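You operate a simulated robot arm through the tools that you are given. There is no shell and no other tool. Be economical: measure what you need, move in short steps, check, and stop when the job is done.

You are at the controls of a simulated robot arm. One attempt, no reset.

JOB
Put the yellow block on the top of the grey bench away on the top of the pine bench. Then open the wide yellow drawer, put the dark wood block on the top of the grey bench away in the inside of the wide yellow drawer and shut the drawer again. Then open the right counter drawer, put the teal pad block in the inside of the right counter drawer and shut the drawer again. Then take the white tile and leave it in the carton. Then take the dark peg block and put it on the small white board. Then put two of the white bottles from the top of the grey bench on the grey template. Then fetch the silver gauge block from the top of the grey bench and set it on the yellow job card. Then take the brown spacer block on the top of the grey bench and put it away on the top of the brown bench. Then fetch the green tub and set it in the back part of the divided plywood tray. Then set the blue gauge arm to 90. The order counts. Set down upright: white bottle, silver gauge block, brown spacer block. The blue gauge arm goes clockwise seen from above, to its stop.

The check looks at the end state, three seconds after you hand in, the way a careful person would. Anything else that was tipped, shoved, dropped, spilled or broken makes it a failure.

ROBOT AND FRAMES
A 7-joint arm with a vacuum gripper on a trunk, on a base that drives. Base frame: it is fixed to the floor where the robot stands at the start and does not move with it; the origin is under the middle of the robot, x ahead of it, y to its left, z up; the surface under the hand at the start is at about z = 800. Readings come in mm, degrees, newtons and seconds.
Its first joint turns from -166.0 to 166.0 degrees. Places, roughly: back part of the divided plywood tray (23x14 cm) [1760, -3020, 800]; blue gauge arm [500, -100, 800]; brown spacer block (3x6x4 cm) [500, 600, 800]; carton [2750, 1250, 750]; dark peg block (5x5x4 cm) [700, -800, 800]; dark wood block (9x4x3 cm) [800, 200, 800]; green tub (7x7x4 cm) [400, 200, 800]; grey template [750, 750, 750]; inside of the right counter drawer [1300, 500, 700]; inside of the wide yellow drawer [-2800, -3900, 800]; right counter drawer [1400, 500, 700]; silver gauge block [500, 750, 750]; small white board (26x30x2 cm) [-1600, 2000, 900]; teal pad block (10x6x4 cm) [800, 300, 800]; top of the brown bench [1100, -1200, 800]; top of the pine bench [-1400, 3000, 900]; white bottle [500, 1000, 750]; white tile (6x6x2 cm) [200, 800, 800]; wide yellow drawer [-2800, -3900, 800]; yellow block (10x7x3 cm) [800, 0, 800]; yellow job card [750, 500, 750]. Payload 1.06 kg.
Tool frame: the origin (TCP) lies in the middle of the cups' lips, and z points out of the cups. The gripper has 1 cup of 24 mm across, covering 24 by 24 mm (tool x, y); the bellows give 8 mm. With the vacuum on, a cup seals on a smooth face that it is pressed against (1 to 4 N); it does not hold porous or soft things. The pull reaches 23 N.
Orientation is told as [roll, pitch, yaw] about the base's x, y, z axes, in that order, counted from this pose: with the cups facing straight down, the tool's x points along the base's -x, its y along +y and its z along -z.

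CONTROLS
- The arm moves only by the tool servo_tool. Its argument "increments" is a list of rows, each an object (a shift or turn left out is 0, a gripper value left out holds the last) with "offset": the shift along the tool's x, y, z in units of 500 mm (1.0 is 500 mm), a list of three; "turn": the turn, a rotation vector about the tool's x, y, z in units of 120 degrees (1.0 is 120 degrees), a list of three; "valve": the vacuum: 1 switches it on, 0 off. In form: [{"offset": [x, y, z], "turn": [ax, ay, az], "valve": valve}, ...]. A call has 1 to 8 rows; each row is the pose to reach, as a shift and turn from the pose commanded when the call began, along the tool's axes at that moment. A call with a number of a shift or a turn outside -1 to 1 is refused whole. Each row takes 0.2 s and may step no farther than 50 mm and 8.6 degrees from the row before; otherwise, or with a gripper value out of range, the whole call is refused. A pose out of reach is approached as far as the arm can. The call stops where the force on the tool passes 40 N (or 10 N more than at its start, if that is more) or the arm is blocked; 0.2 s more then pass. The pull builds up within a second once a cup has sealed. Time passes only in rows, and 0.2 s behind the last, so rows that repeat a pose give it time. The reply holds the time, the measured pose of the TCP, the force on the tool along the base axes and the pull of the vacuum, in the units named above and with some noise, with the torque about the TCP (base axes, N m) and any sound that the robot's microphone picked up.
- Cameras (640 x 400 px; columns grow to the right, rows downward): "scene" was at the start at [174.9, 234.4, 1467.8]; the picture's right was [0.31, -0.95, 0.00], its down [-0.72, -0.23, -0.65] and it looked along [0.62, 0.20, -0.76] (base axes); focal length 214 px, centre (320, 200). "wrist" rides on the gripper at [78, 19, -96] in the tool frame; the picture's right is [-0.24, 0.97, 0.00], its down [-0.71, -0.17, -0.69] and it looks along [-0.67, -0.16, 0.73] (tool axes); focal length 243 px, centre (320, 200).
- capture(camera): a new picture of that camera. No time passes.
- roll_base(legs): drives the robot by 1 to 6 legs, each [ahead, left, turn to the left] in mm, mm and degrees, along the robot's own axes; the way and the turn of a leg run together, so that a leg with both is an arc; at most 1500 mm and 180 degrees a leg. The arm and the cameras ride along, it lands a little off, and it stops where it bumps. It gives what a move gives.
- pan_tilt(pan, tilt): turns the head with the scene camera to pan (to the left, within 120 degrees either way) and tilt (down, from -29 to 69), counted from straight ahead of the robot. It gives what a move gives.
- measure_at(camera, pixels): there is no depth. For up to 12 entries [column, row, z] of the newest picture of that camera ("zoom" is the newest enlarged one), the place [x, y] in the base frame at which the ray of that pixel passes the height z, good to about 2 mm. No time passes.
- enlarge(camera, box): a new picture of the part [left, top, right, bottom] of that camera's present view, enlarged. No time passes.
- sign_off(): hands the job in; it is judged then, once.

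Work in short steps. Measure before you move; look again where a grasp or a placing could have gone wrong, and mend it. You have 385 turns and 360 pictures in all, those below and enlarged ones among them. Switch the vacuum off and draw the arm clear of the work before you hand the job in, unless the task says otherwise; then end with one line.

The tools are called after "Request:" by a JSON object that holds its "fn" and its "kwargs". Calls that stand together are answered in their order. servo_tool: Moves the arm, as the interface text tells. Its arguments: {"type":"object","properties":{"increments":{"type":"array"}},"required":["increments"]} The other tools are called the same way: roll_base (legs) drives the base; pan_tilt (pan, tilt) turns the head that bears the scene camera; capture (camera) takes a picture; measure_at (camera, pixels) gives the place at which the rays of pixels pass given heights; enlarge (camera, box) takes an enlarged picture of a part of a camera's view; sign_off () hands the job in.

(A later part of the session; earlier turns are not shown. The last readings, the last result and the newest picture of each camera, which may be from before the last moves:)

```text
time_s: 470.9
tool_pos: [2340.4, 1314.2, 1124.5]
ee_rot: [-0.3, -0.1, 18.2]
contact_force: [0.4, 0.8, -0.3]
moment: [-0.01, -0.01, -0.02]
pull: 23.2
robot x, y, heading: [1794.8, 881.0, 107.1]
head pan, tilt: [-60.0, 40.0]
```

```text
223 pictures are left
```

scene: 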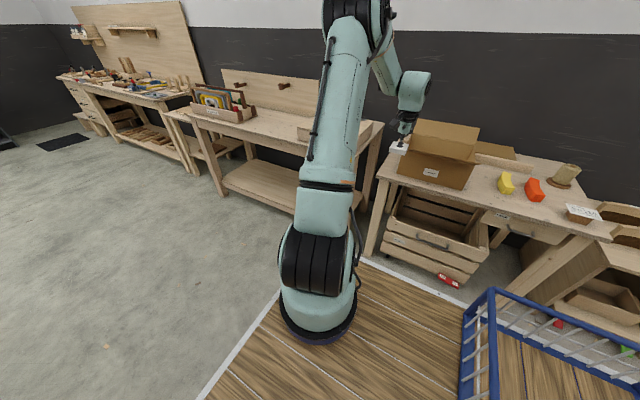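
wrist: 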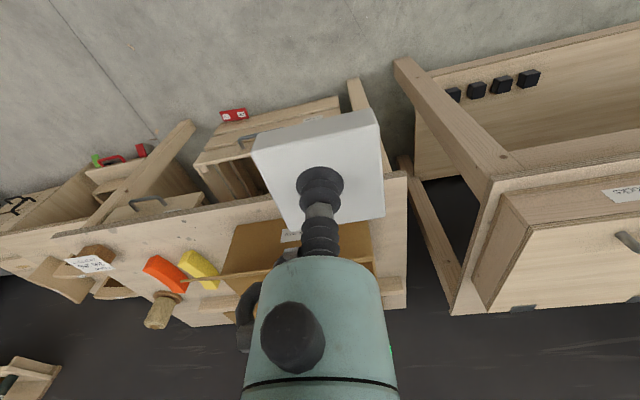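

Request:
{"fn": "enlarge", "kwargs": {"camera": "scene", "box": [370, 90, 530, 200]}}

Request:
{"fn": "measure_at", "kwargs": {"camera": "scene", "pixels": [[380, 180, 800], [400, 152, 950], [475, 160, 950], [462, 190, 800], [378, 178, 850], [470, 130, 1050]]}}

Request:
{"fn": "measure_at", "kwargs": {"camera": "wrist", "pixels": [[230, 270, 950], [372, 262, 950], [405, 180, 800], [405, 180, 850], [230, 270, 800], [275, 232, 950]]}}

```text
3.64 times, centred on (450, 145) of scene
```

zoom: 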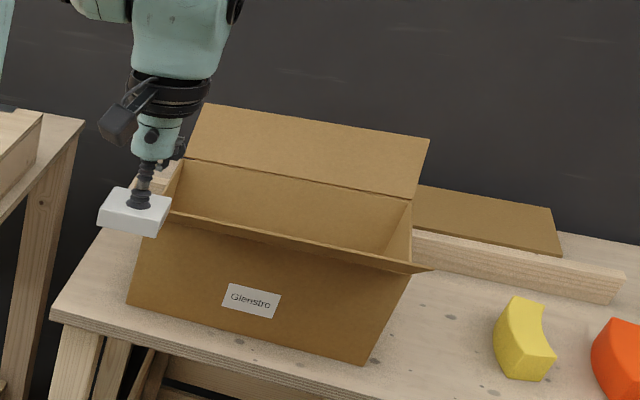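

```text
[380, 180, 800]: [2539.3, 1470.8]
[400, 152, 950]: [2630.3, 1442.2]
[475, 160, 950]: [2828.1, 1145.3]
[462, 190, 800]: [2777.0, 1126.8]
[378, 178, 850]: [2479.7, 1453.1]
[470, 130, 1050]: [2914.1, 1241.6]
```

```text
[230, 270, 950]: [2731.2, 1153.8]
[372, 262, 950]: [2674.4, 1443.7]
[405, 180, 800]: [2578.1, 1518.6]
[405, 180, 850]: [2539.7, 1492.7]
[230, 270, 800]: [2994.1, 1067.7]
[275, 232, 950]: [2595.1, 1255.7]
```

Raise the tool 60 mm and strafe right so the wrist camera views the carton from above; shift the base a bit south too.

Request:
{"fn": "servo_tool", "kwargs": {"increments": [{"offset": [0, 0, -0.06]}, {"offset": [0, 0, -0.12]}]}}

Request:
{"fn": "roll_base", "kwargs": {"legs": [[-170, -180, 0.8]]}}

Request:
{"fn": "capture", "kwargs": {"camera": "wrist"}}

Request:
{"fn": "capture", "kwargs": {"camera": "scene"}}

```text
time_s: 471.5
tool_pos: [2340.3, 1315.0, 1183.0]
ee_rot: [-0.5, -0.1, 18.0]
contact_force: [-0.8, 0.4, -0.9]
moment: [-0.02, 0.03, 0.0]
pull: 23.4
robot x, y, heading: [1796.9, 882.7, 107.0]
head pan, tilt: [-60.0, 40.0]
```

```text
time_s: 473.3
tool_pos: [2554.2, 1213.0, 1184.8]
ee_rot: [-0.4, -0.1, 18.9]
contact_force: [-0.9, 0.5, -1.3]
moment: [-0.02, 0.0, -0.03]
pull: 22.6
robot x, y, heading: [2020.8, 775.7, 107.9]
head pan, tilt: [-60.0, 40.0]
```

```text
221 pictures are left
```

wrist: 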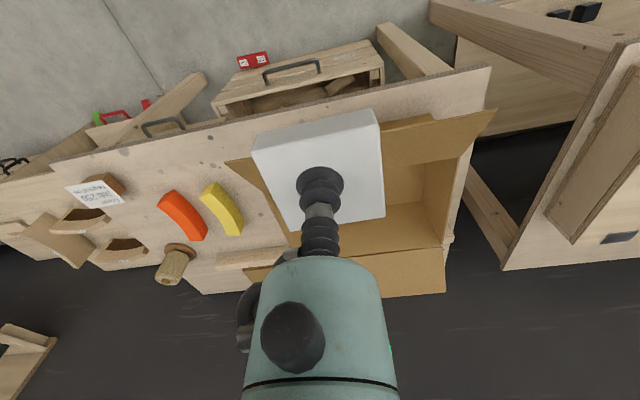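

```text
220 pictures are left
```

scene: 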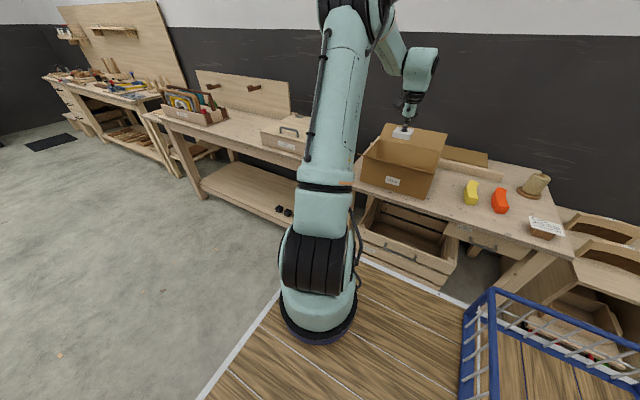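

Request:
{"fn": "enlarge", "kwargs": {"camera": "scene", "box": [340, 100, 480, 200]}}

Request:
{"fn": "enlarge", "kwargs": {"camera": "wrist", "box": [220, 90, 520, 310]}}

```text
4.00 times, centred on (410, 150) of scene
```

zoom: 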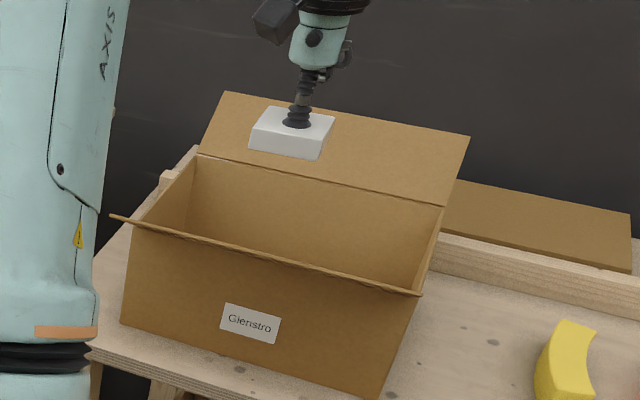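

```text
1.82 times, centred on (370, 200) of wrist
```

zoom: 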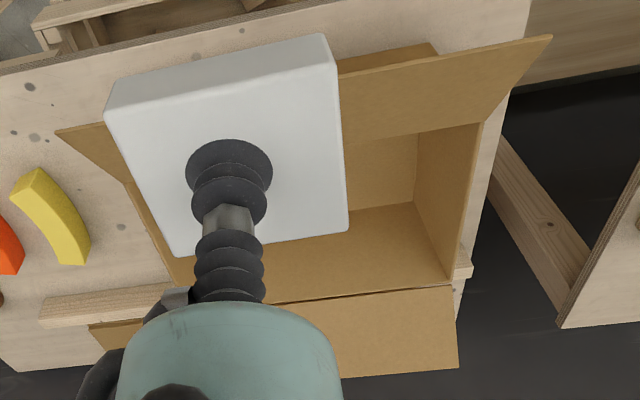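

Request:
{"fn": "measure_at", "kwargs": {"camera": "scene", "pixels": [[389.2, 138.8, 900], [389.2, 138.8, 1000], [373.5, 155.5, 900], [373.5, 155.5, 1000], [451, 151, 900], [451, 151, 1000], [371, 180, 750], [434, 199, 750]]}}

Request:
{"fn": "measure_at", "kwargs": {"camera": "wrist", "pixels": [[442.6, 244, 900], [442.6, 244, 1000], [459.6, 157, 900], [459.6, 157, 1000], [487, 68, 750], [487, 68, 850]]}}

```text
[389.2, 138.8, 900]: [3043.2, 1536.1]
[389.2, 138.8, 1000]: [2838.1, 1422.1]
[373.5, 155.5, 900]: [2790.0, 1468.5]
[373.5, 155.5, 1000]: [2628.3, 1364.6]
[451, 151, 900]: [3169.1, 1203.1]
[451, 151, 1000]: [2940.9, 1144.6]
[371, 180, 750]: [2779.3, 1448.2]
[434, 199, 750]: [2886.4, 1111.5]
```

```text
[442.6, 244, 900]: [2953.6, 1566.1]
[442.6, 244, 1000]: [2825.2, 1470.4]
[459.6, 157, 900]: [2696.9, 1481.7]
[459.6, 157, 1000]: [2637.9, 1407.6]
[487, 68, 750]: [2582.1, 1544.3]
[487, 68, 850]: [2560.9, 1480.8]
```

Request:
{"fn": "measure_at", "kwargs": {"camera": "wrist", "pixels": [[355, 205, 1000], [355, 205, 950], [459.6, 157, 975], [442.6, 244, 975], [265, 150, 975], [272, 270, 975]]}}

```text
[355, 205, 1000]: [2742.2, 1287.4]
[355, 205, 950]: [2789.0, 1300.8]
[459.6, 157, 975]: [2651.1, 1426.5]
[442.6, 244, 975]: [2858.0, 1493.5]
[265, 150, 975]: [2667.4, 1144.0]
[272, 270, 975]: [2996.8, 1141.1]
```

Request:
{"fn": "roll_base", "kwargs": {"legs": [[0, -110, 0]]}}

Request:
{"fn": "servo_tool", "kwargs": {"increments": [{"offset": [-0.08, 0, 0]}, {"offset": [-0.16, 0, 0]}]}}

Request:
{"fn": "capture", "kwargs": {"camera": "wrist"}}

Request:
{"fn": "enlarge", "kwargs": {"camera": "scene", "box": [320, 80, 480, 180]}}

```text
time_s: 474.5
tool_pos: [2660.3, 1250.5, 1184.0]
ee_rot: [-0.4, -0.2, 19.1]
contact_force: [-0.1, -0.1, -0.3]
moment: [0.03, 0.0, 0.01]
pull: 23.2
robot x, y, heading: [2125.9, 803.9, 108.2]
head pan, tilt: [-60.0, 40.0]
```

```text
time_s: 475.1
tool_pos: [2734.3, 1276.4, 1186.1]
ee_rot: [-0.4, -0.2, 19.2]
contact_force: [0.7, -0.3, -0.5]
moment: [0.01, -0.02, 0.02]
pull: 23.2
robot x, y, heading: [2125.2, 807.7, 108.2]
head pan, tilt: [-60.0, 40.0]
```

```text
217 pictures are left
```

wrist: 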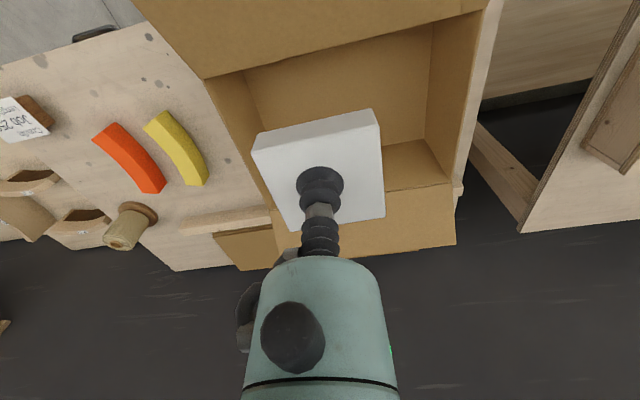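

```text
4.00 times, centred on (400, 130) of scene
```

zoom: 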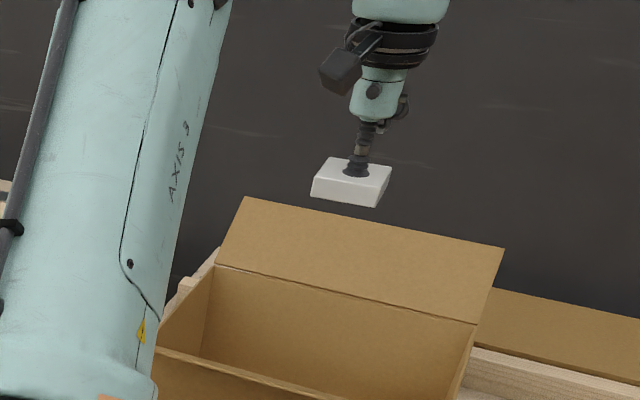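

Request:
{"fn": "measure_at", "kwargs": {"camera": "wrist", "pixels": [[320, 50, 975], [320, 50, 940], [400, 190, 975], [400, 190, 940], [205, 78, 975], [480, 12, 975], [450, 182, 975], [430, 22, 760], [246, 72, 760], [427, 140, 760]]}}

Request:
{"fn": "measure_at", "kwargs": {"camera": "zoom", "pixels": [[217, 265, 975], [217, 265, 940], [475, 323, 975], [475, 323, 940]]}}

```text
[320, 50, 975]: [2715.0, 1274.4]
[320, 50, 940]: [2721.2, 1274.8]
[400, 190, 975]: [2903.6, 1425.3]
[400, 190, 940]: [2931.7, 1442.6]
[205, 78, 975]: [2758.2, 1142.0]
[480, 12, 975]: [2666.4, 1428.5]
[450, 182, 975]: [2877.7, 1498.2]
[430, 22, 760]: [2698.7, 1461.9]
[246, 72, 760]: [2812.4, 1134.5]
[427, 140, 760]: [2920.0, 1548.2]
```

```text
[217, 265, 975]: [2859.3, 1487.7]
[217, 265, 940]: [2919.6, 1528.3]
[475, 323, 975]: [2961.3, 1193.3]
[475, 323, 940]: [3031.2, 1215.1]
```

Carton opening: near rim (2666,1428)–(2758,1142), rear (2868,1493)–(2961,1193). I go slightly behind its centre so the wrist camera clears the near wall, then descend partway.

Request:
{"fn": "servo_tool", "kwargs": {"increments": [{"offset": [-0.08, 0.01, 0]}, {"offset": [-0.16, 0.02, 0]}, {"offset": [-0.224, 0.02, 0]}, {"offset": [-0.224, 0.02, 0.08]}, {"offset": [-0.224, 0.02, 0.16]}, {"offset": [-0.224, 0.02, 0.24]}]}}

Request:
{"fn": "capture", "kwargs": {"camera": "wrist"}}

Request:
{"fn": "enlarge", "kwargs": {"camera": "scene", "box": [320, 80, 480, 180]}}

```text
time_s: 476.5
tool_pos: [2839.3, 1319.8, 1065.6]
ee_rot: [-0.3, -0.1, 18.9]
contact_force: [-0.1, 0.3, -0.3]
moment: [0.01, -0.03, 0.01]
pull: 22.9
out of reach, approached as far as the arm can: row 3
robot x, y, heading: [2128.6, 807.1, 108.2]
head pan, tilt: [-60.0, 40.0]
```

```text
215 pictures are left
```

wrist: 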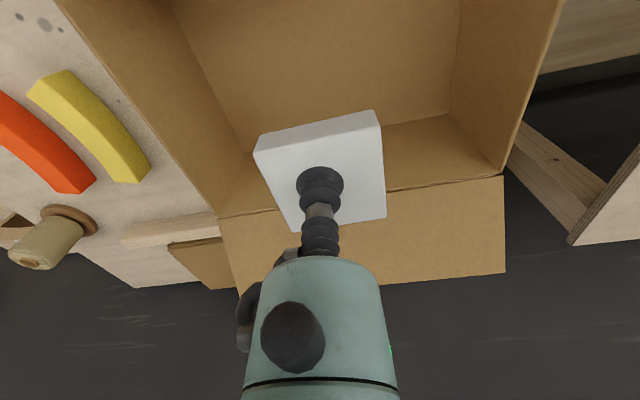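

```text
4.00 times, centred on (400, 130) of scene
```

zoom: 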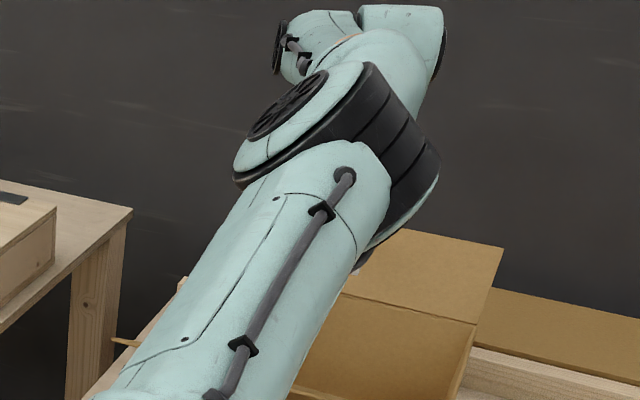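

Request:
{"fn": "servo_tool", "kwargs": {"increments": [{"offset": [0, 0, 0.08]}, {"offset": [0, 0, 0.16]}, {"offset": [0, 0, 0.24]}, {"offset": [0, 0, 0.32]}, {"offset": [0, 0, 0.4]}]}}

Request:
{"fn": "capture", "kwargs": {"camera": "wrist"}}

Request:
{"fn": "capture", "kwargs": {"camera": "scene"}}

```text
time_s: 477.7
tool_pos: [2841.5, 1321.8, 862.5]
ee_rot: [-0.4, -0.2, 19.1]
contact_force: [-0.3, -0.2, -0.5]
moment: [0.0, 0.02, 0.0]
pull: 22.5
robot x, y, heading: [2122.9, 807.0, 108.3]
head pan, tilt: [-60.0, 40.0]
```

```text
213 pictures are left
```

wrist: 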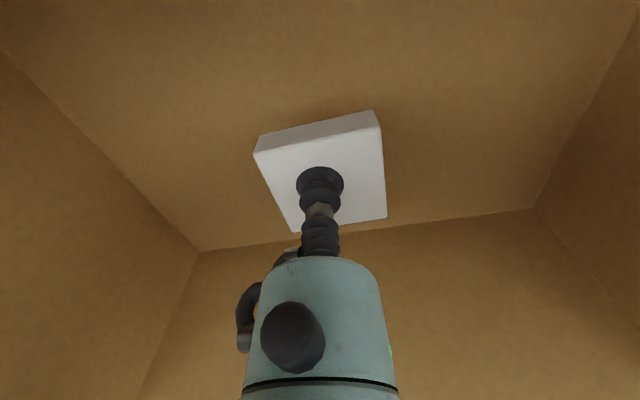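

```text
212 pictures are left
```

scene: 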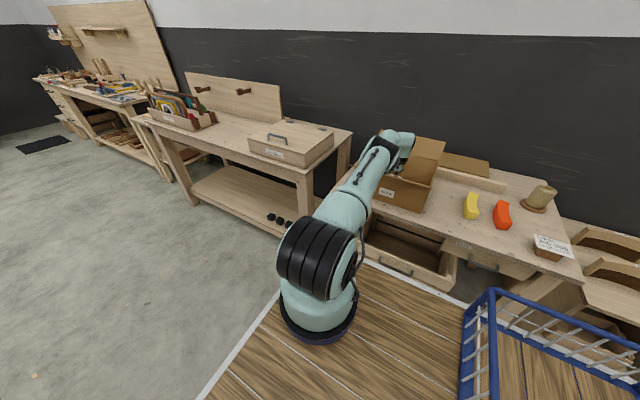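

Request:
{"fn": "enlarge", "kwargs": {"camera": "scene", "box": [320, 110, 480, 220]}}

```text
3.64 times, centred on (400, 165) of scene
```

zoom: 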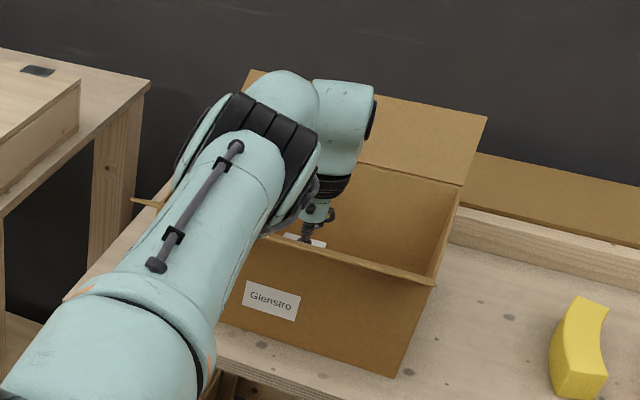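

Request:
{"fn": "servo_tool", "kwargs": {"increments": [{"offset": [0, 0, 0.02]}, {"offset": [0, 0, 0.04]}, {"offset": [0, 0, 0.06]}, {"offset": [0, 0, 0.07]}, {"offset": [0, 0, 0.08]}, {"offset": [0, 0, 0.09]}]}}

Request:
{"fn": "capture", "kwargs": {"camera": "wrist"}}

```text
time_s: 479.1
tool_pos: [2838.7, 1320.2, 822.2]
ee_rot: [-0.3, -0.5, 19.1]
contact_force: [0.1, 8.5, 18.6]
moment: [0.02, 0.04, 0.0]
pull: 22.7
robot x, y, heading: [2129.0, 809.3, 107.9]
head pan, tilt: [-60.0, 40.0]
```

```text
210 pictures are left
```

wrist: 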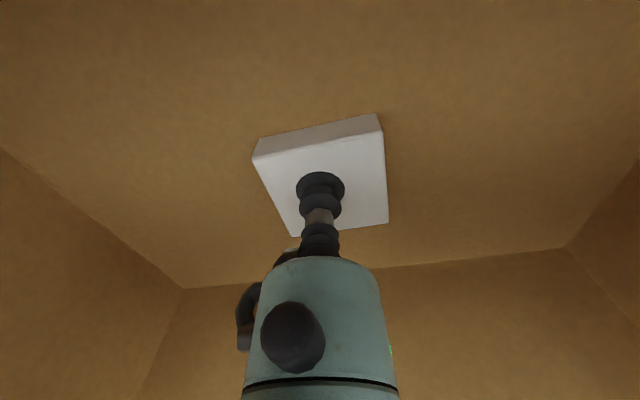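

Tile touches the carton floor. Release and lift straight up.

Request:
{"fn": "servo_tool", "kwargs": {"increments": [{"offset": [0, 0, -0.01], "valve": 0}, {"offset": [0, 0, -0.012]}, {"offset": [0, 0, -0.014]}, {"offset": [0, 0, -0.08]}, {"offset": [0, 0, -0.17]}, {"offset": [0, 0, -0.26]}, {"offset": [0, 0, -0.35]}, {"offset": [0, 0, -0.44]}]}}

Request:
{"fn": "servo_tool", "kwargs": {"increments": [{"offset": [0.04, 0, -0.07]}, {"offset": [0.1, 0, -0.14]}, {"offset": [0.18, 0, -0.18]}, {"offset": [0.27, 0, -0.2]}, {"offset": [0.36, 0, -0.2]}]}}

Request:
{"fn": "capture", "kwargs": {"camera": "wrist"}}

Request:
{"fn": "enlarge", "kwargs": {"camera": "scene", "box": [320, 80, 520, 220]}}

```text
time_s: 480.9
tool_pos: [2839.9, 1320.9, 1038.0]
ee_rot: [-0.4, 0.0, 19.1]
contact_force: [-0.4, -0.1, 0.5]
moment: [0.01, -0.02, 0.02]
pull: 0.0
robot x, y, heading: [2125.3, 807.4, 108.2]
head pan, tilt: [-60.0, 40.0]
```

```text
time_s: 482.1
tool_pos: [2671.2, 1265.1, 1138.4]
ee_rot: [-0.4, 0.0, 19.1]
contact_force: [0.5, -0.1, -0.7]
moment: [0.01, 0.03, -0.01]
pull: 0.1
robot x, y, heading: [2126.6, 806.4, 108.4]
head pan, tilt: [-60.0, 40.0]
```

```text
209 pictures are left
```

wrist: 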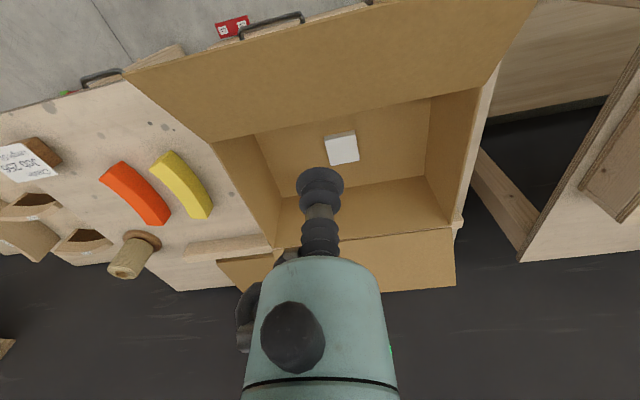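

```text
2.86 times, centred on (420, 150) of scene
```

zoom: 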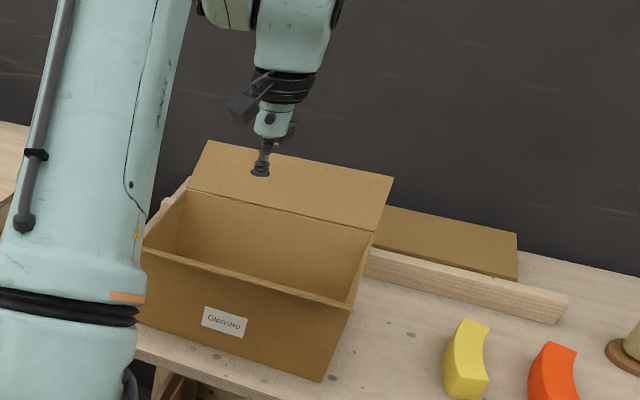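

Tile is in the carton. Next the dark peg block on the brown bench: I drive out of the aisle and around to the west side.

Request:
{"fn": "roll_base", "kwargs": {"legs": [[0, 220, -0.5], [1530, 0, 0], [0, 1150, 0]]}}

```text
refused: 1530 is not a number from -1500 to 1500
```

Request:
{"fn": "roll_base", "kwargs": {"legs": [[0, 220, -0.5], [1490, 0, 0], [0, 1150, 0]]}}

```text
time_s: 496.1
tool_pos: [870.7, 2209.2, 1140.6]
ee_rot: [-0.4, -0.2, 23.1]
contact_force: [0.3, 0.1, 0.6]
moment: [0.02, 0.01, 0.02]
pull: 0.1
robot x, y, heading: [359.2, 1712.5, 112.6]
head pan, tilt: [-60.0, 40.0]
```

Request:
{"fn": "roll_base", "kwargs": {"legs": [[100, 600, -4.6], [0, 550, 0]]}}

```text
time_s: 502.4
tool_pos: [-226.9, 1892.4, 1139.6]
ee_rot: [-0.3, -0.2, 18.2]
contact_force: [0.6, 0.1, -0.6]
moment: [0.03, 0.0, 0.01]
pull: 0.0
robot x, y, heading: [-781.6, 1439.4, 107.5]
head pan, tilt: [-60.0, 40.0]
```

Request:
{"fn": "roll_base", "kwargs": {"legs": [[-1450, 0, 0.7], [-1380, 0, 0.7]]}}

Request:
{"fn": "pan_tilt", "kwargs": {"pan": -85, "tilt": 40}}

Request:
{"fn": "capture", "kwargs": {"camera": "scene"}}

Request:
{"fn": "capture", "kwargs": {"camera": "wrist"}}

```text
time_s: 515.9
tool_pos: [614.0, -745.5, 1138.9]
ee_rot: [-0.4, -0.1, 19.9]
contact_force: [-1.0, 0.1, 0.2]
moment: [0.04, -0.02, 0.03]
pull: 0.1
robot x, y, heading: [72.2, -1211.5, 109.2]
head pan, tilt: [-60.0, 40.0]
```

```text
time_s: 516.8
tool_pos: [613.9, -745.3, 1139.1]
ee_rot: [-0.4, -0.2, 19.9]
contact_force: [0.4, 0.3, 0.4]
moment: [-0.01, 0.01, -0.01]
pull: 0.1
robot x, y, heading: [76.4, -1211.3, 109.1]
head pan, tilt: [-85.0, 40.0]
```

```text
207 pictures are left
```

scene: 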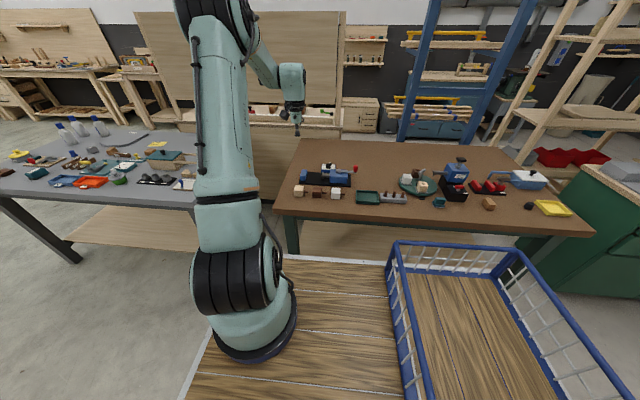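

```text
206 pictures are left
```

wrist: 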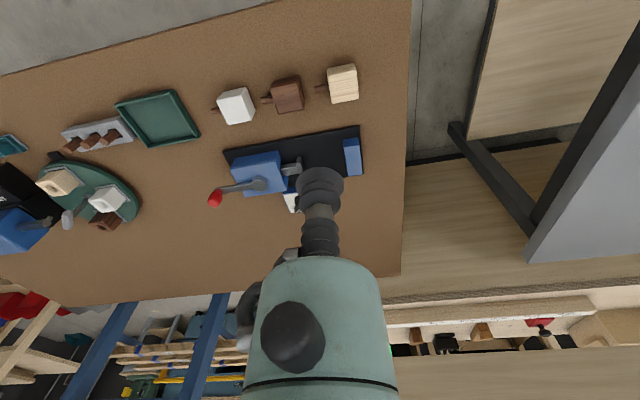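

Request:
{"fn": "enlarge", "kwargs": {"camera": "wrist", "box": [200, 50, 380, 140]}}

Request:
{"fn": "enlarge", "kwargs": {"camera": "scene", "box": [280, 150, 440, 220]}}

```text
3.56 times, centred on (290, 95) of wrist
```

zoom: 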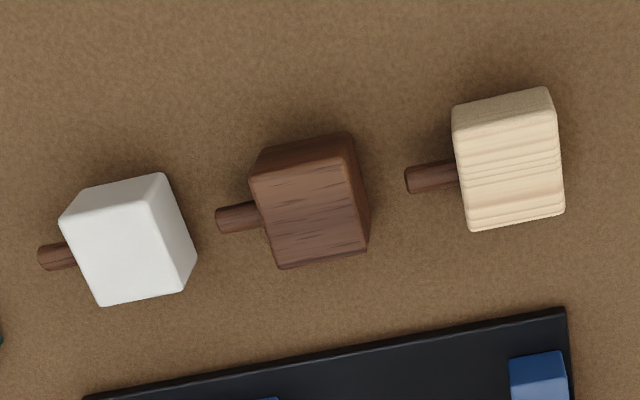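

```text
4.00 times, centred on (360, 185) of scene
```

zoom: 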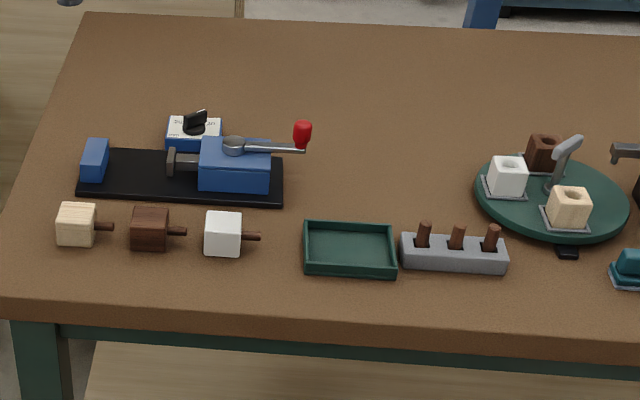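

Request:
{"fn": "measure_at", "kwargs": {"camera": "wrist", "pixels": [[287.8, 101.2, 800], [287.8, 101.2, 840], [287.8, 101.2, 880]]}}

Request:
{"fn": "measure_at", "kwargs": {"camera": "scene", "pixels": [[317.5, 189.3, 800], [317.5, 189.3, 840], [317.5, 189.3, 880]]}}

```text
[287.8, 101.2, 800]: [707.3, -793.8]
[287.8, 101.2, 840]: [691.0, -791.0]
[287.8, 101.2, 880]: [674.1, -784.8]
```

```text
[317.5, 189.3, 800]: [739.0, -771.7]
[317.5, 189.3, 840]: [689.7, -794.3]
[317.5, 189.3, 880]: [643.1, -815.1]
```

Top is at z≈840, centre (690.5, −792.5). Move over and descend.

Request:
{"fn": "servo_tool", "kwargs": {"increments": [{"offset": [-0.056, -0.07, 0]}, {"offset": [-0.112, -0.14, 0]}, {"offset": [-0.112, -0.14, 0.09]}, {"offset": [-0.112, -0.14, 0.18]}, {"offset": [-0.112, -0.14, 0.27]}, {"offset": [-0.112, -0.14, 0.36]}, {"offset": [-0.112, -0.14, 0.45]}]}}

Request:
{"fn": "capture", "kwargs": {"camera": "wrist"}}

```text
time_s: 518.4
tool_pos: [690.9, -793.6, 917.9]
ee_rot: [-0.4, -0.1, 19.9]
contact_force: [0.5, -0.6, 0.2]
moment: [0.02, -0.03, -0.01]
pull: 0.0
robot x, y, heading: [73.7, -1214.5, 109.0]
head pan, tilt: [-85.0, 40.0]
```

```text
203 pictures are left
```

wrist: 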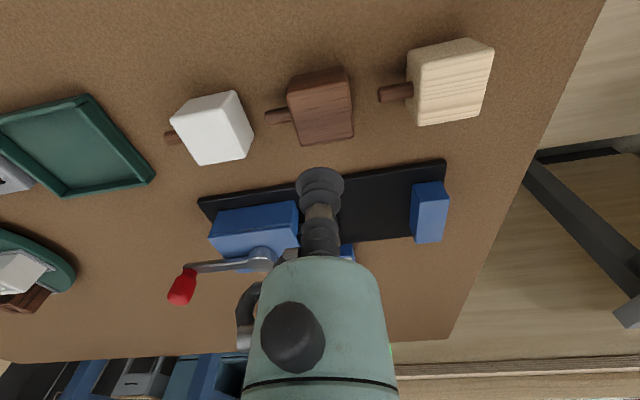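

Request:
{"fn": "servo_tool", "kwargs": {"increments": [{"offset": [0, 0, 0.07], "valve": 1}, {"offset": [0, 0, 0.13]}, {"offset": [0, 0, 0.148]}, {"offset": [0, 0, 0.158]}, {"offset": [0, 0, 0.164]}]}}

```text
time_s: 519.6
tool_pos: [691.7, -794.6, 835.9]
ee_rot: [-0.5, -0.2, 19.9]
contact_force: [-4.3, 1.7, 18.1]
moment: [0.09, 0.09, 0.01]
pull: 22.4
robot x, y, heading: [73.2, -1208.8, 109.0]
head pan, tilt: [-85.0, 40.0]
```

Sealed. Lift, then drive north and turn so the right side faces the pine bench.

Request:
{"fn": "servo_tool", "kwargs": {"increments": [{"offset": [0, 0, -0.08]}, {"offset": [0, 0, -0.17]}, {"offset": [0, 0, -0.26]}, {"offset": [0, 0, -0.35]}, {"offset": [0.03, 0, -0.44]}, {"offset": [0.06, 0, -0.53]}, {"offset": [0.09, 0, -0.61]}]}}

Request:
{"fn": "roll_base", "kwargs": {"legs": [[1300, 0, 0], [1280, 0, 0], [0, 0, 91]]}}

```text
time_s: 521.2
tool_pos: [652.7, -806.9, 1135.2]
ee_rot: [-0.4, -0.1, 19.9]
contact_force: [0.9, 0.5, -1.6]
moment: [-0.02, 0.01, 0.0]
pull: 23.1
robot x, y, heading: [70.8, -1212.9, 108.9]
head pan, tilt: [-85.0, 40.0]
```

```text
time_s: 537.8
tool_pos: [-1296.2, 1726.4, 1135.5]
ee_rot: [-0.4, -0.1, 117.9]
contact_force: [-0.6, 0.8, -1.6]
moment: [-0.04, -0.02, 0.03]
pull: 23.3
robot x, y, heading: [-813.7, 1210.1, -153.1]
head pan, tilt: [-85.0, 40.0]
```

Request:
{"fn": "roll_base", "kwargs": {"legs": [[0, 0, -6.9], [179, -220, 0]]}}

Request:
{"fn": "capture", "kwargs": {"camera": "wrist"}}

Request:
{"fn": "capture", "kwargs": {"camera": "scene"}}

```text
time_s: 540.3
tool_pos: [-1474.7, 1927.5, 1135.4]
ee_rot: [-0.4, -0.2, 110.9]
contact_force: [0.6, -0.5, 0.2]
moment: [0.02, -0.01, 0.0]
pull: 23.1
robot x, y, heading: [-1057.0, 1357.4, -160.0]
head pan, tilt: [-85.0, 40.0]
```

```text
202 pictures are left
```

wrist: 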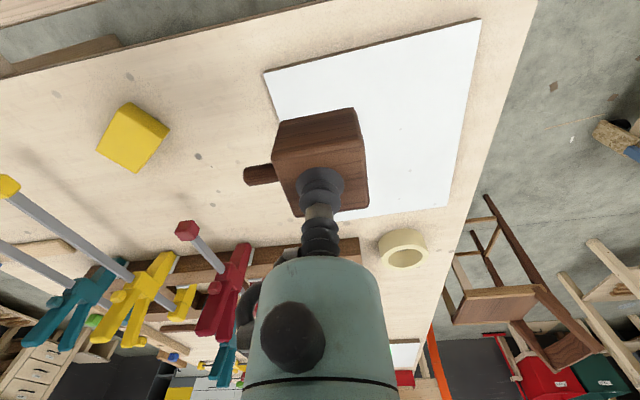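

```text
201 pictures are left
```

scene: 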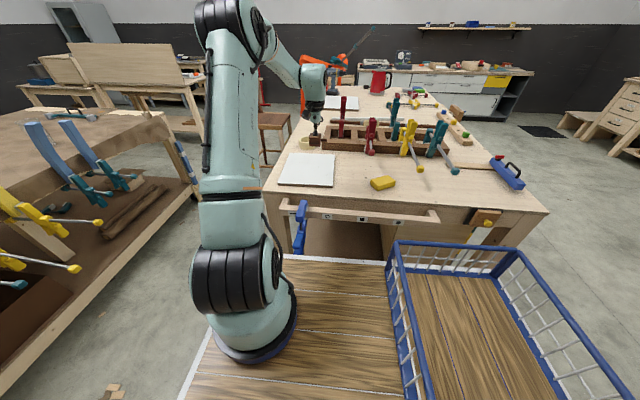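

Request:
{"fn": "measure_at", "kwargs": {"camera": "wrist", "pixels": [[265, 73, 897], [480, 20, 897], [448, 205, 897]]}}

Request:
{"fn": "measure_at", "kwargs": {"camera": "scene", "pixels": [[279, 184, 897], [333, 187, 897], [336, 154, 897], [286, 153, 897]]}}

```text
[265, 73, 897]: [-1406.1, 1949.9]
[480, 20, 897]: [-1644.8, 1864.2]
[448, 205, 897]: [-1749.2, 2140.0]
```

```text
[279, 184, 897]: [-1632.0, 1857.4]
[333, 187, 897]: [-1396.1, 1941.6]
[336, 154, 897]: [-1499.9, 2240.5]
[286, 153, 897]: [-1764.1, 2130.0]
```

Board centre (-1578, 2041). Move over it while descending.

Request:
{"fn": "servo_tool", "kwargs": {"increments": [{"offset": [-0.06, 0.024, 0.05]}, {"offset": [-0.12, 0.048, 0.1]}, {"offset": [-0.18, 0.072, 0.15]}, {"offset": [-0.236, 0.094, 0.2]}, {"offset": [-0.286, 0.111, 0.25]}, {"offset": [-0.286, 0.111, 0.33]}]}}

Request:
{"fn": "capture", "kwargs": {"camera": "wrist"}}

```text
time_s: 541.7
tool_pos: [-1575.8, 2042.8, 968.9]
ee_rot: [-0.5, -0.1, 110.9]
contact_force: [-0.5, -0.7, -0.7]
moment: [-0.04, -0.02, 0.02]
pull: 23.1
robot x, y, heading: [-1059.7, 1356.4, -160.2]
head pan, tilt: [-85.0, 40.0]
```

```text
200 pictures are left
```

wrist: 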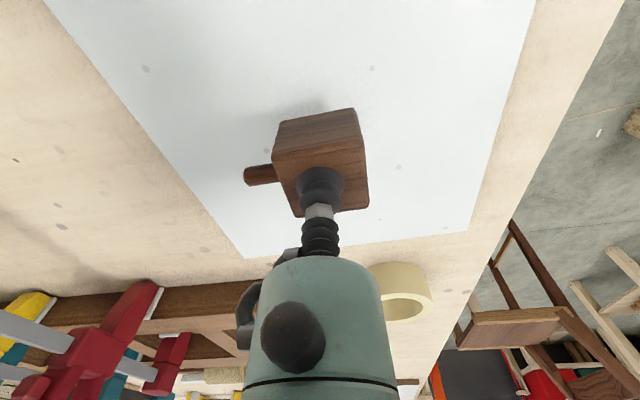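

Request:
{"fn": "servo_tool", "kwargs": {"increments": [{"offset": [0, 0, 0.03]}, {"offset": [0, 0, 0.05]}, {"offset": [0, 0, 0.06]}, {"offset": [0, 0, 0.068]}]}}

```text
time_s: 542.7
tool_pos: [-1576.5, 2042.5, 937.2]
ee_rot: [-0.4, -0.2, 110.8]
contact_force: [0.5, -0.7, 3.6]
moment: [-0.02, 0.02, 0.0]
pull: 23.5
robot x, y, heading: [-1057.5, 1356.8, -160.0]
head pan, tilt: [-85.0, 40.0]
```

Touching. Nudge down a little, release and lift.

Request:
{"fn": "servo_tool", "kwargs": {"increments": [{"offset": [0, 0, 0.006]}, {"offset": [0, 0, 0.006], "valve": 0}, {"offset": [0, 0, 0.004]}, {"offset": [0, 0, 0]}, {"offset": [0, 0, -0.02]}, {"offset": [0, 0, -0.1]}, {"offset": [0.03, 0, -0.19]}, {"offset": [0.06, 0, -0.28]}]}}

Request:
{"fn": "servo_tool", "kwargs": {"increments": [{"offset": [0.06, 0, -0.06]}, {"offset": [0.14, 0, -0.1]}, {"offset": [0.23, 0, -0.12]}]}}

Request:
{"fn": "capture", "kwargs": {"camera": "wrist"}}

```text
time_s: 544.5
tool_pos: [-1569.2, 2013.0, 1075.1]
ee_rot: [-0.4, 0.0, 110.9]
contact_force: [-1.0, 0.6, -1.2]
moment: [-0.01, 0.0, -0.03]
pull: 0.2
robot x, y, heading: [-1057.9, 1358.9, -159.8]
head pan, tilt: [-85.0, 40.0]
```

```text
time_s: 545.3
tool_pos: [-1526.6, 1904.4, 1135.1]
ee_rot: [-0.4, 0.0, 110.9]
contact_force: [-0.9, 0.5, 0.0]
moment: [-0.03, -0.02, -0.03]
pull: 0.1
robot x, y, heading: [-1056.2, 1358.3, -159.9]
head pan, tilt: [-85.0, 40.0]
```

```text
199 pictures are left
```

wrist: 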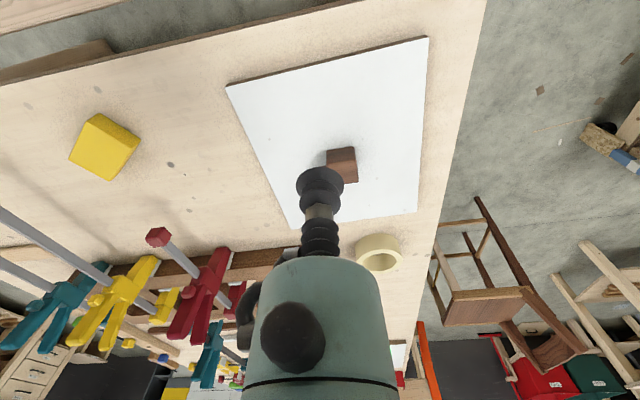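

Peg block on the board. Next the bottles: drive to the north end of the grey bench with the bench on my right (heading 18°).

Request:
{"fn": "roll_base", "kwargs": {"legs": [[0, 350, 0], [0, 0, 178], [600, 60, 0]]}}

Request:
{"fn": "pan_tilt", "kwargs": {"pan": -60, "tilt": 35}}

Request:
{"fn": "capture", "kwargs": {"camera": "scene"}}

Request:
{"fn": "capture", "kwargs": {"camera": "wrist"}}

```text
time_s: 558.0
tool_pos: [83.0, 756.4, 1135.9]
ee_rot: [-0.4, -0.1, -68.2]
contact_force: [0.8, -0.5, 0.0]
moment: [0.01, 0.01, -0.03]
pull: 0.1
robot x, y, heading: [-392.8, 1295.1, 20.8]
head pan, tilt: [-85.0, 40.0]
```

```text
time_s: 558.8
tool_pos: [81.2, 756.3, 1135.9]
ee_rot: [-0.4, -0.2, -68.3]
contact_force: [-0.3, -0.1, 0.2]
moment: [0.03, 0.04, 0.02]
pull: 0.1
robot x, y, heading: [-393.3, 1296.4, 20.7]
head pan, tilt: [-60.0, 35.0]
```

```text
198 pictures are left
```

scene: 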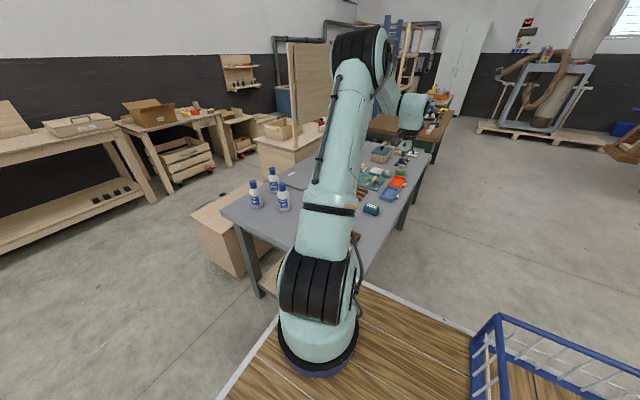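

```text
197 pictures are left
```

wrist: 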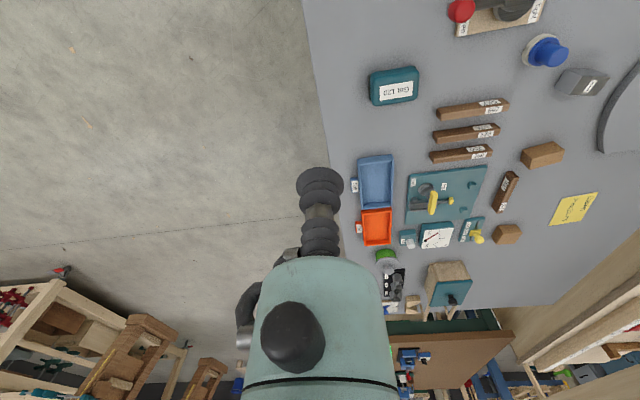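

Request:
{"fn": "roll_base", "kwargs": {"legs": [[500, 40, -1.9]]}}

Request:
{"fn": "capture", "kwargs": {"camera": "wrist"}}

Request:
{"fn": "pan_tilt", "kwargs": {"pan": -40, "tilt": 50}}

Request:
{"fn": "capture", "kwargs": {"camera": "scene"}}

```text
time_s: 561.8
tool_pos: [521.7, 948.8, 1135.6]
ee_rot: [-0.4, -0.1, -70.1]
contact_force: [0.8, -0.2, -0.6]
moment: [0.0, 0.0, -0.01]
pull: 0.2
robot x, y, heading: [65.6, 1506.2, 19.0]
head pan, tilt: [-60.0, 35.0]
```

```text
196 pictures are left
```

wrist: 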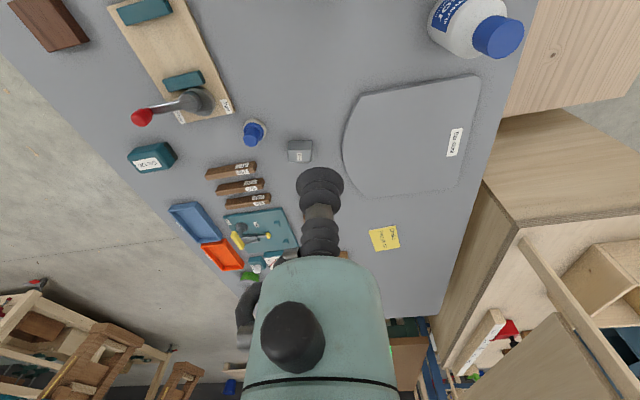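

```text
time_s: 562.6
tool_pos: [521.4, 948.5, 1136.7]
ee_rot: [-0.4, -0.2, -70.1]
contact_force: [-0.1, -0.7, 0.7]
moment: [0.01, -0.01, 0.02]
pull: 0.1
robot x, y, heading: [67.5, 1502.9, 19.0]
head pan, tilt: [-40.0, 50.0]
```

```text
195 pictures are left
```

scene: 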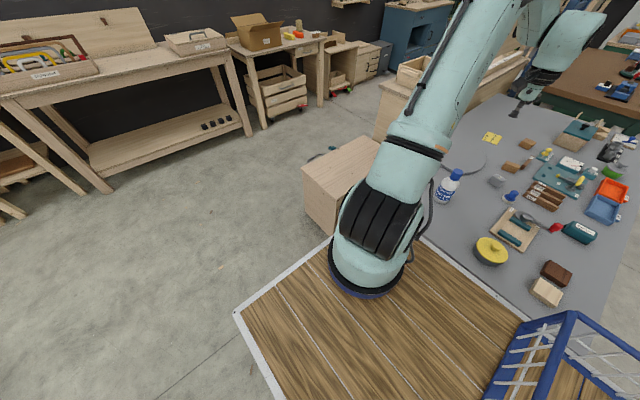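

Bottles are under the camera's near edge; I step the base 250 mm left to see them.

Request:
{"fn": "roll_base", "kwargs": {"legs": [[0, 250, 0]]}}

Request:
{"fn": "capture", "kwargs": {"camera": "wrist"}}

Request:
{"fn": "capture", "kwargs": {"camera": "scene"}}

```text
time_s: 564.4
tool_pos: [438.4, 1180.5, 1135.6]
ee_rot: [-0.3, -0.2, -70.2]
contact_force: [-0.4, 0.1, 0.4]
moment: [-0.01, -0.02, 0.05]
pull: 0.1
robot x, y, heading: [-15.7, 1740.7, 18.7]
head pan, tilt: [-40.0, 50.0]
```

```text
194 pictures are left
```

wrist: 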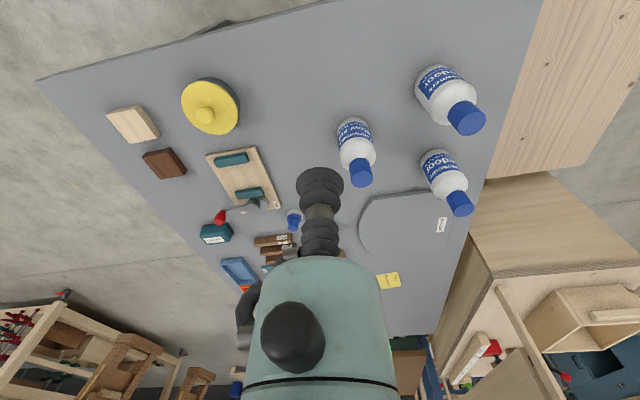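

```text
193 pictures are left
```

scene: 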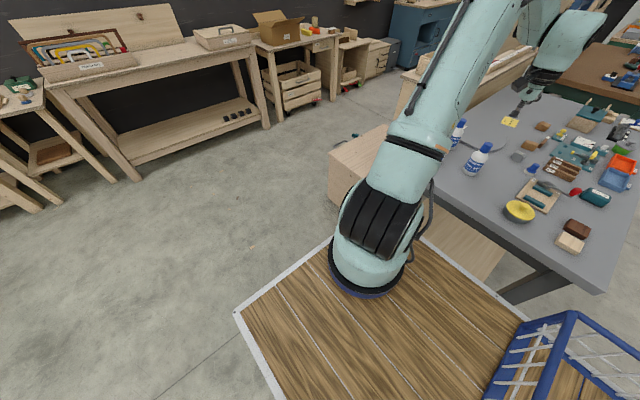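

Request:
{"fn": "enlarge", "kwargs": {"camera": "wrist", "box": [320, 50, 500, 230]}}

Request:
{"fn": "enlarge", "kwargs": {"camera": "scene", "box": [420, 100, 540, 200]}}

```text
2.22 times, centred on (410, 140) of wrist
```

zoom: 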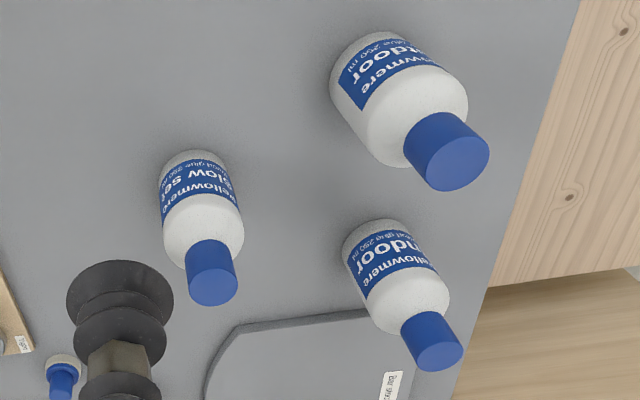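

```text
4.00 times, centred on (480, 150) of scene
```

zoom: 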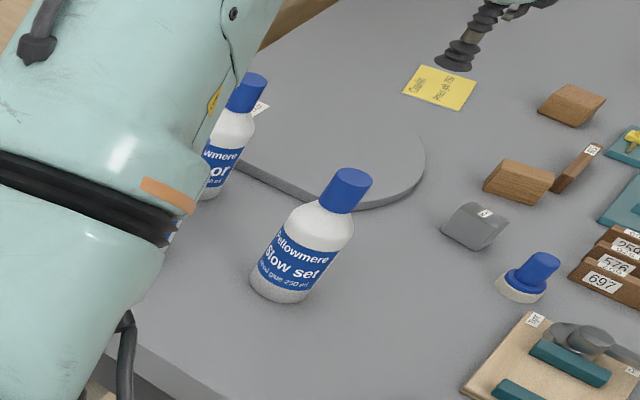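

Request:
{"fn": "measure_at", "kwargs": {"camera": "wrist", "pixels": [[361.4, 179.2, 920], [361.4, 179.2, 980], [463.5, 212.4, 920], [463.5, 212.4, 980], [472, 124, 920], [472, 124, 980]]}}

Request:
{"fn": "measure_at", "kwargs": {"camera": "zoom", "pixels": [[350, 180, 920], [350, 180, 980], [280, 293, 800], [253, 80, 920], [253, 80, 980]]}}

```text
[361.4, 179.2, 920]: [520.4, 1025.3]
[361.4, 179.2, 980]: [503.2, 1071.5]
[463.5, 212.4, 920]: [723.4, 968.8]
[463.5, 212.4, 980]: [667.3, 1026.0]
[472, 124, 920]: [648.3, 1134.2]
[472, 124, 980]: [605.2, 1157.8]
```

```text
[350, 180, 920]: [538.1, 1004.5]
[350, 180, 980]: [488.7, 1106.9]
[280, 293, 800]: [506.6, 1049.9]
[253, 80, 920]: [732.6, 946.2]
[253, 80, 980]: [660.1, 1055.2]
```

Request:
{"fn": "measure_at", "kwargs": {"camera": "wrist", "pixels": [[366, 202, 812], [435, 190, 812], [362, 230, 812], [390, 255, 812], [452, 255, 812], [470, 195, 812], [442, 223, 812]]}}

Request:
{"fn": "measure_at", "kwargs": {"camera": "zoom", "pixels": [[245, 168, 812], [350, 205, 812], [425, 160, 812], [395, 110, 812], [470, 80, 800], [258, 108, 812]]}}

```text
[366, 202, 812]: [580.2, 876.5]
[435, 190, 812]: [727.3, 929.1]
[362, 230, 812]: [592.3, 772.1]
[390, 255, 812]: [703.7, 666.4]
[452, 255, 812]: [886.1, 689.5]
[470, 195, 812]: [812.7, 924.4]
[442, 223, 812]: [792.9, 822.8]
```

```text
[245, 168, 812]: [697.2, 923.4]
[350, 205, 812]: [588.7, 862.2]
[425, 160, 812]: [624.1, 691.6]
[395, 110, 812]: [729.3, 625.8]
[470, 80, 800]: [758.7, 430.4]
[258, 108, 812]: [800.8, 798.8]
```

Caps are at z≈946: Slow set (512,1046), Indoor (699,994). Plan: Indoor → (~east half of template), Slow set → west half. Move the base into place first.

Request:
{"fn": "roll_base", "kwargs": {"legs": [[100, -330, 0]]}}

Request:
{"fn": "capture", "kwargs": {"camera": "wrist"}}

```text
time_s: 566.7
tool_pos: [639.6, 901.1, 1136.4]
ee_rot: [-0.4, -0.1, -70.3]
contact_force: [-0.4, 0.5, 0.0]
moment: [0.01, -0.01, -0.03]
pull: 0.1
robot x, y, heading: [184.0, 1458.2, 18.8]
head pan, tilt: [-40.0, 50.0]
```

```text
190 pictures are left
```

wrist: 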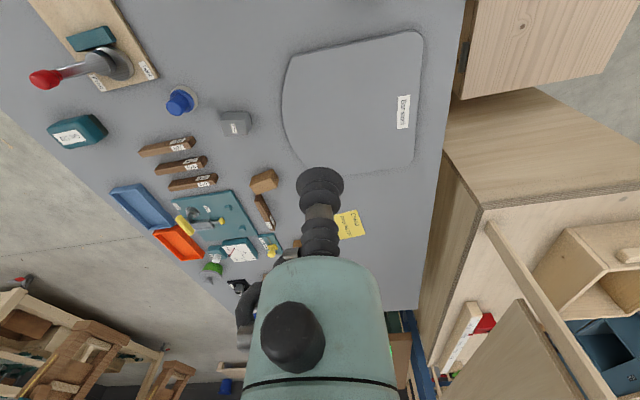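

Request:
{"fn": "measure_at", "kwargs": {"camera": "wrist", "pixels": [[291, 56, 812], [424, 34, 812], [412, 166, 812], [305, 168, 812], [281, 100, 812], [403, 112, 812], [236, 117, 820], [263, 180, 840], [349, 225, 800], [350, 95, 812]]}}

```text
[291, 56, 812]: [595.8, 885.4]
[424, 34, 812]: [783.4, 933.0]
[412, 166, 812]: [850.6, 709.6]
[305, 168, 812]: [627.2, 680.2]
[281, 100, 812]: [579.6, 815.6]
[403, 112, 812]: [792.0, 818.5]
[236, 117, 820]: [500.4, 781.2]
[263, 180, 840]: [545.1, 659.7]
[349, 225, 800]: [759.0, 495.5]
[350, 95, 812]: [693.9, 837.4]
```

Template centre ≈ (714,802). Move over the Indoor cap (699,994) and come down part way.

Request:
{"fn": "servo_tool", "kwargs": {"increments": [{"offset": [0.045, 0.058, 0]}, {"offset": [0.09, 0.116, 0]}, {"offset": [0.135, 0.174, 0]}, {"offset": [0.135, 0.174, 0.09]}, {"offset": [0.135, 0.174, 0.18]}, {"offset": [0.135, 0.174, 0.27]}]}}

Request:
{"fn": "capture", "kwargs": {"camera": "wrist"}}

```text
time_s: 568.1
tool_pos: [696.6, 998.2, 1000.8]
ee_rot: [-0.2, -0.1, -70.3]
contact_force: [-0.7, 0.8, 0.6]
moment: [-0.01, -0.02, 0.0]
pull: 0.0
robot x, y, heading: [182.5, 1456.2, 18.9]
head pan, tilt: [-40.0, 50.0]
```

```text
189 pictures are left
```

wrist: 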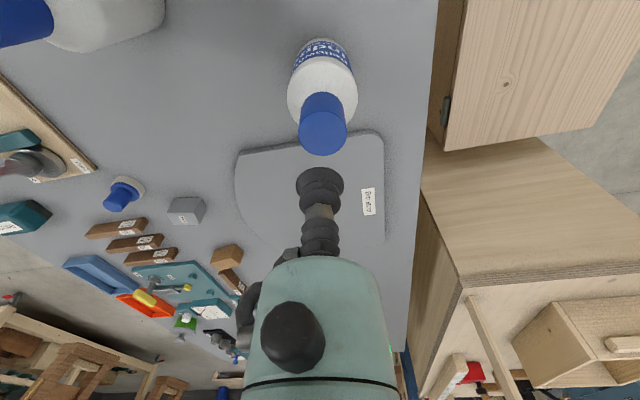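

Request:
{"fn": "enlarge", "kwargs": {"camera": "wrist", "box": [280, 80, 370, 170]}}

Request:
{"fn": "measure_at", "kwargs": {"camera": "wrist", "pixels": [[323, 136, 946], [323, 136, 940], [300, 135, 946], [347, 135, 946], [323, 120, 946], [323, 155, 946]]}}

```text
4.44 times, centred on (325, 125) of wrist
```

zoom: 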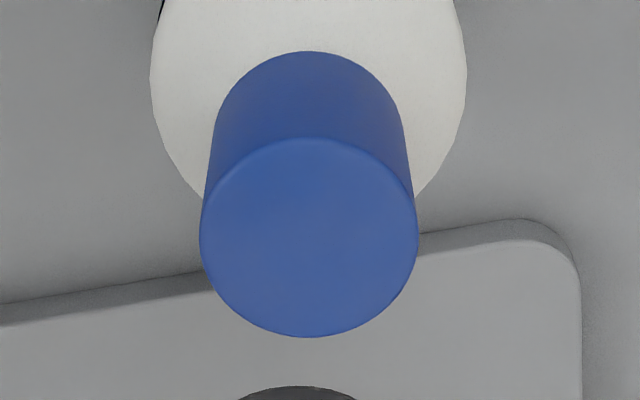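

```text
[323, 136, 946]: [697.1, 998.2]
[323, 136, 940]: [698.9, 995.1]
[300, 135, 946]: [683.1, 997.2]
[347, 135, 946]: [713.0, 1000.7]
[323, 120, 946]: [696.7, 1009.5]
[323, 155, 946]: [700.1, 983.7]
```

Well centred. Descend with vacuum.

Request:
{"fn": "servo_tool", "kwargs": {"increments": [{"offset": [0, 0, 0.06], "valve": 1}, {"offset": [0, 0, 0.09]}, {"offset": [0, 0, 0.104]}, {"offset": [0, 0, 0.112]}, {"offset": [0, 0, 0.116]}]}}

```text
time_s: 569.3
tool_pos: [698.2, 995.6, 942.0]
ee_rot: [-0.4, -0.3, -70.3]
contact_force: [2.7, -1.9, 20.0]
moment: [0.06, -0.09, -0.03]
pull: 22.2
robot x, y, heading: [184.9, 1459.6, 18.8]
head pan, tilt: [-40.0, 50.0]
```

Request:
{"fn": "servo_tool", "kwargs": {"increments": [{"offset": [0, 0, -0.01]}, {"offset": [0, 0, -0.03]}, {"offset": [0, 0, -0.07]}, {"offset": [0, 0, -0.11]}, {"offset": [0, 0, -0.13]}, {"offset": [0, 0, -0.13]}]}}

Request:
{"fn": "capture", "kwargs": {"camera": "wrist"}}

```text
time_s: 570.7
tool_pos: [695.2, 994.6, 1008.2]
ee_rot: [-0.4, 0.0, -70.3]
contact_force: [-1.0, -0.3, -0.9]
moment: [-0.11, -0.03, 0.0]
pull: 23.0
robot x, y, heading: [180.8, 1462.0, 18.4]
head pan, tilt: [-40.0, 50.0]
```

```text
187 pictures are left
```

wrist: 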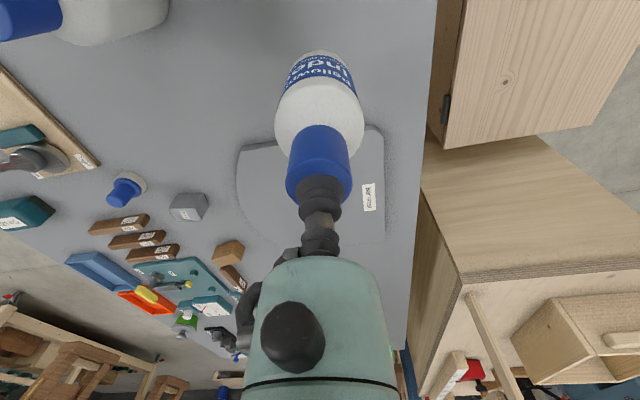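

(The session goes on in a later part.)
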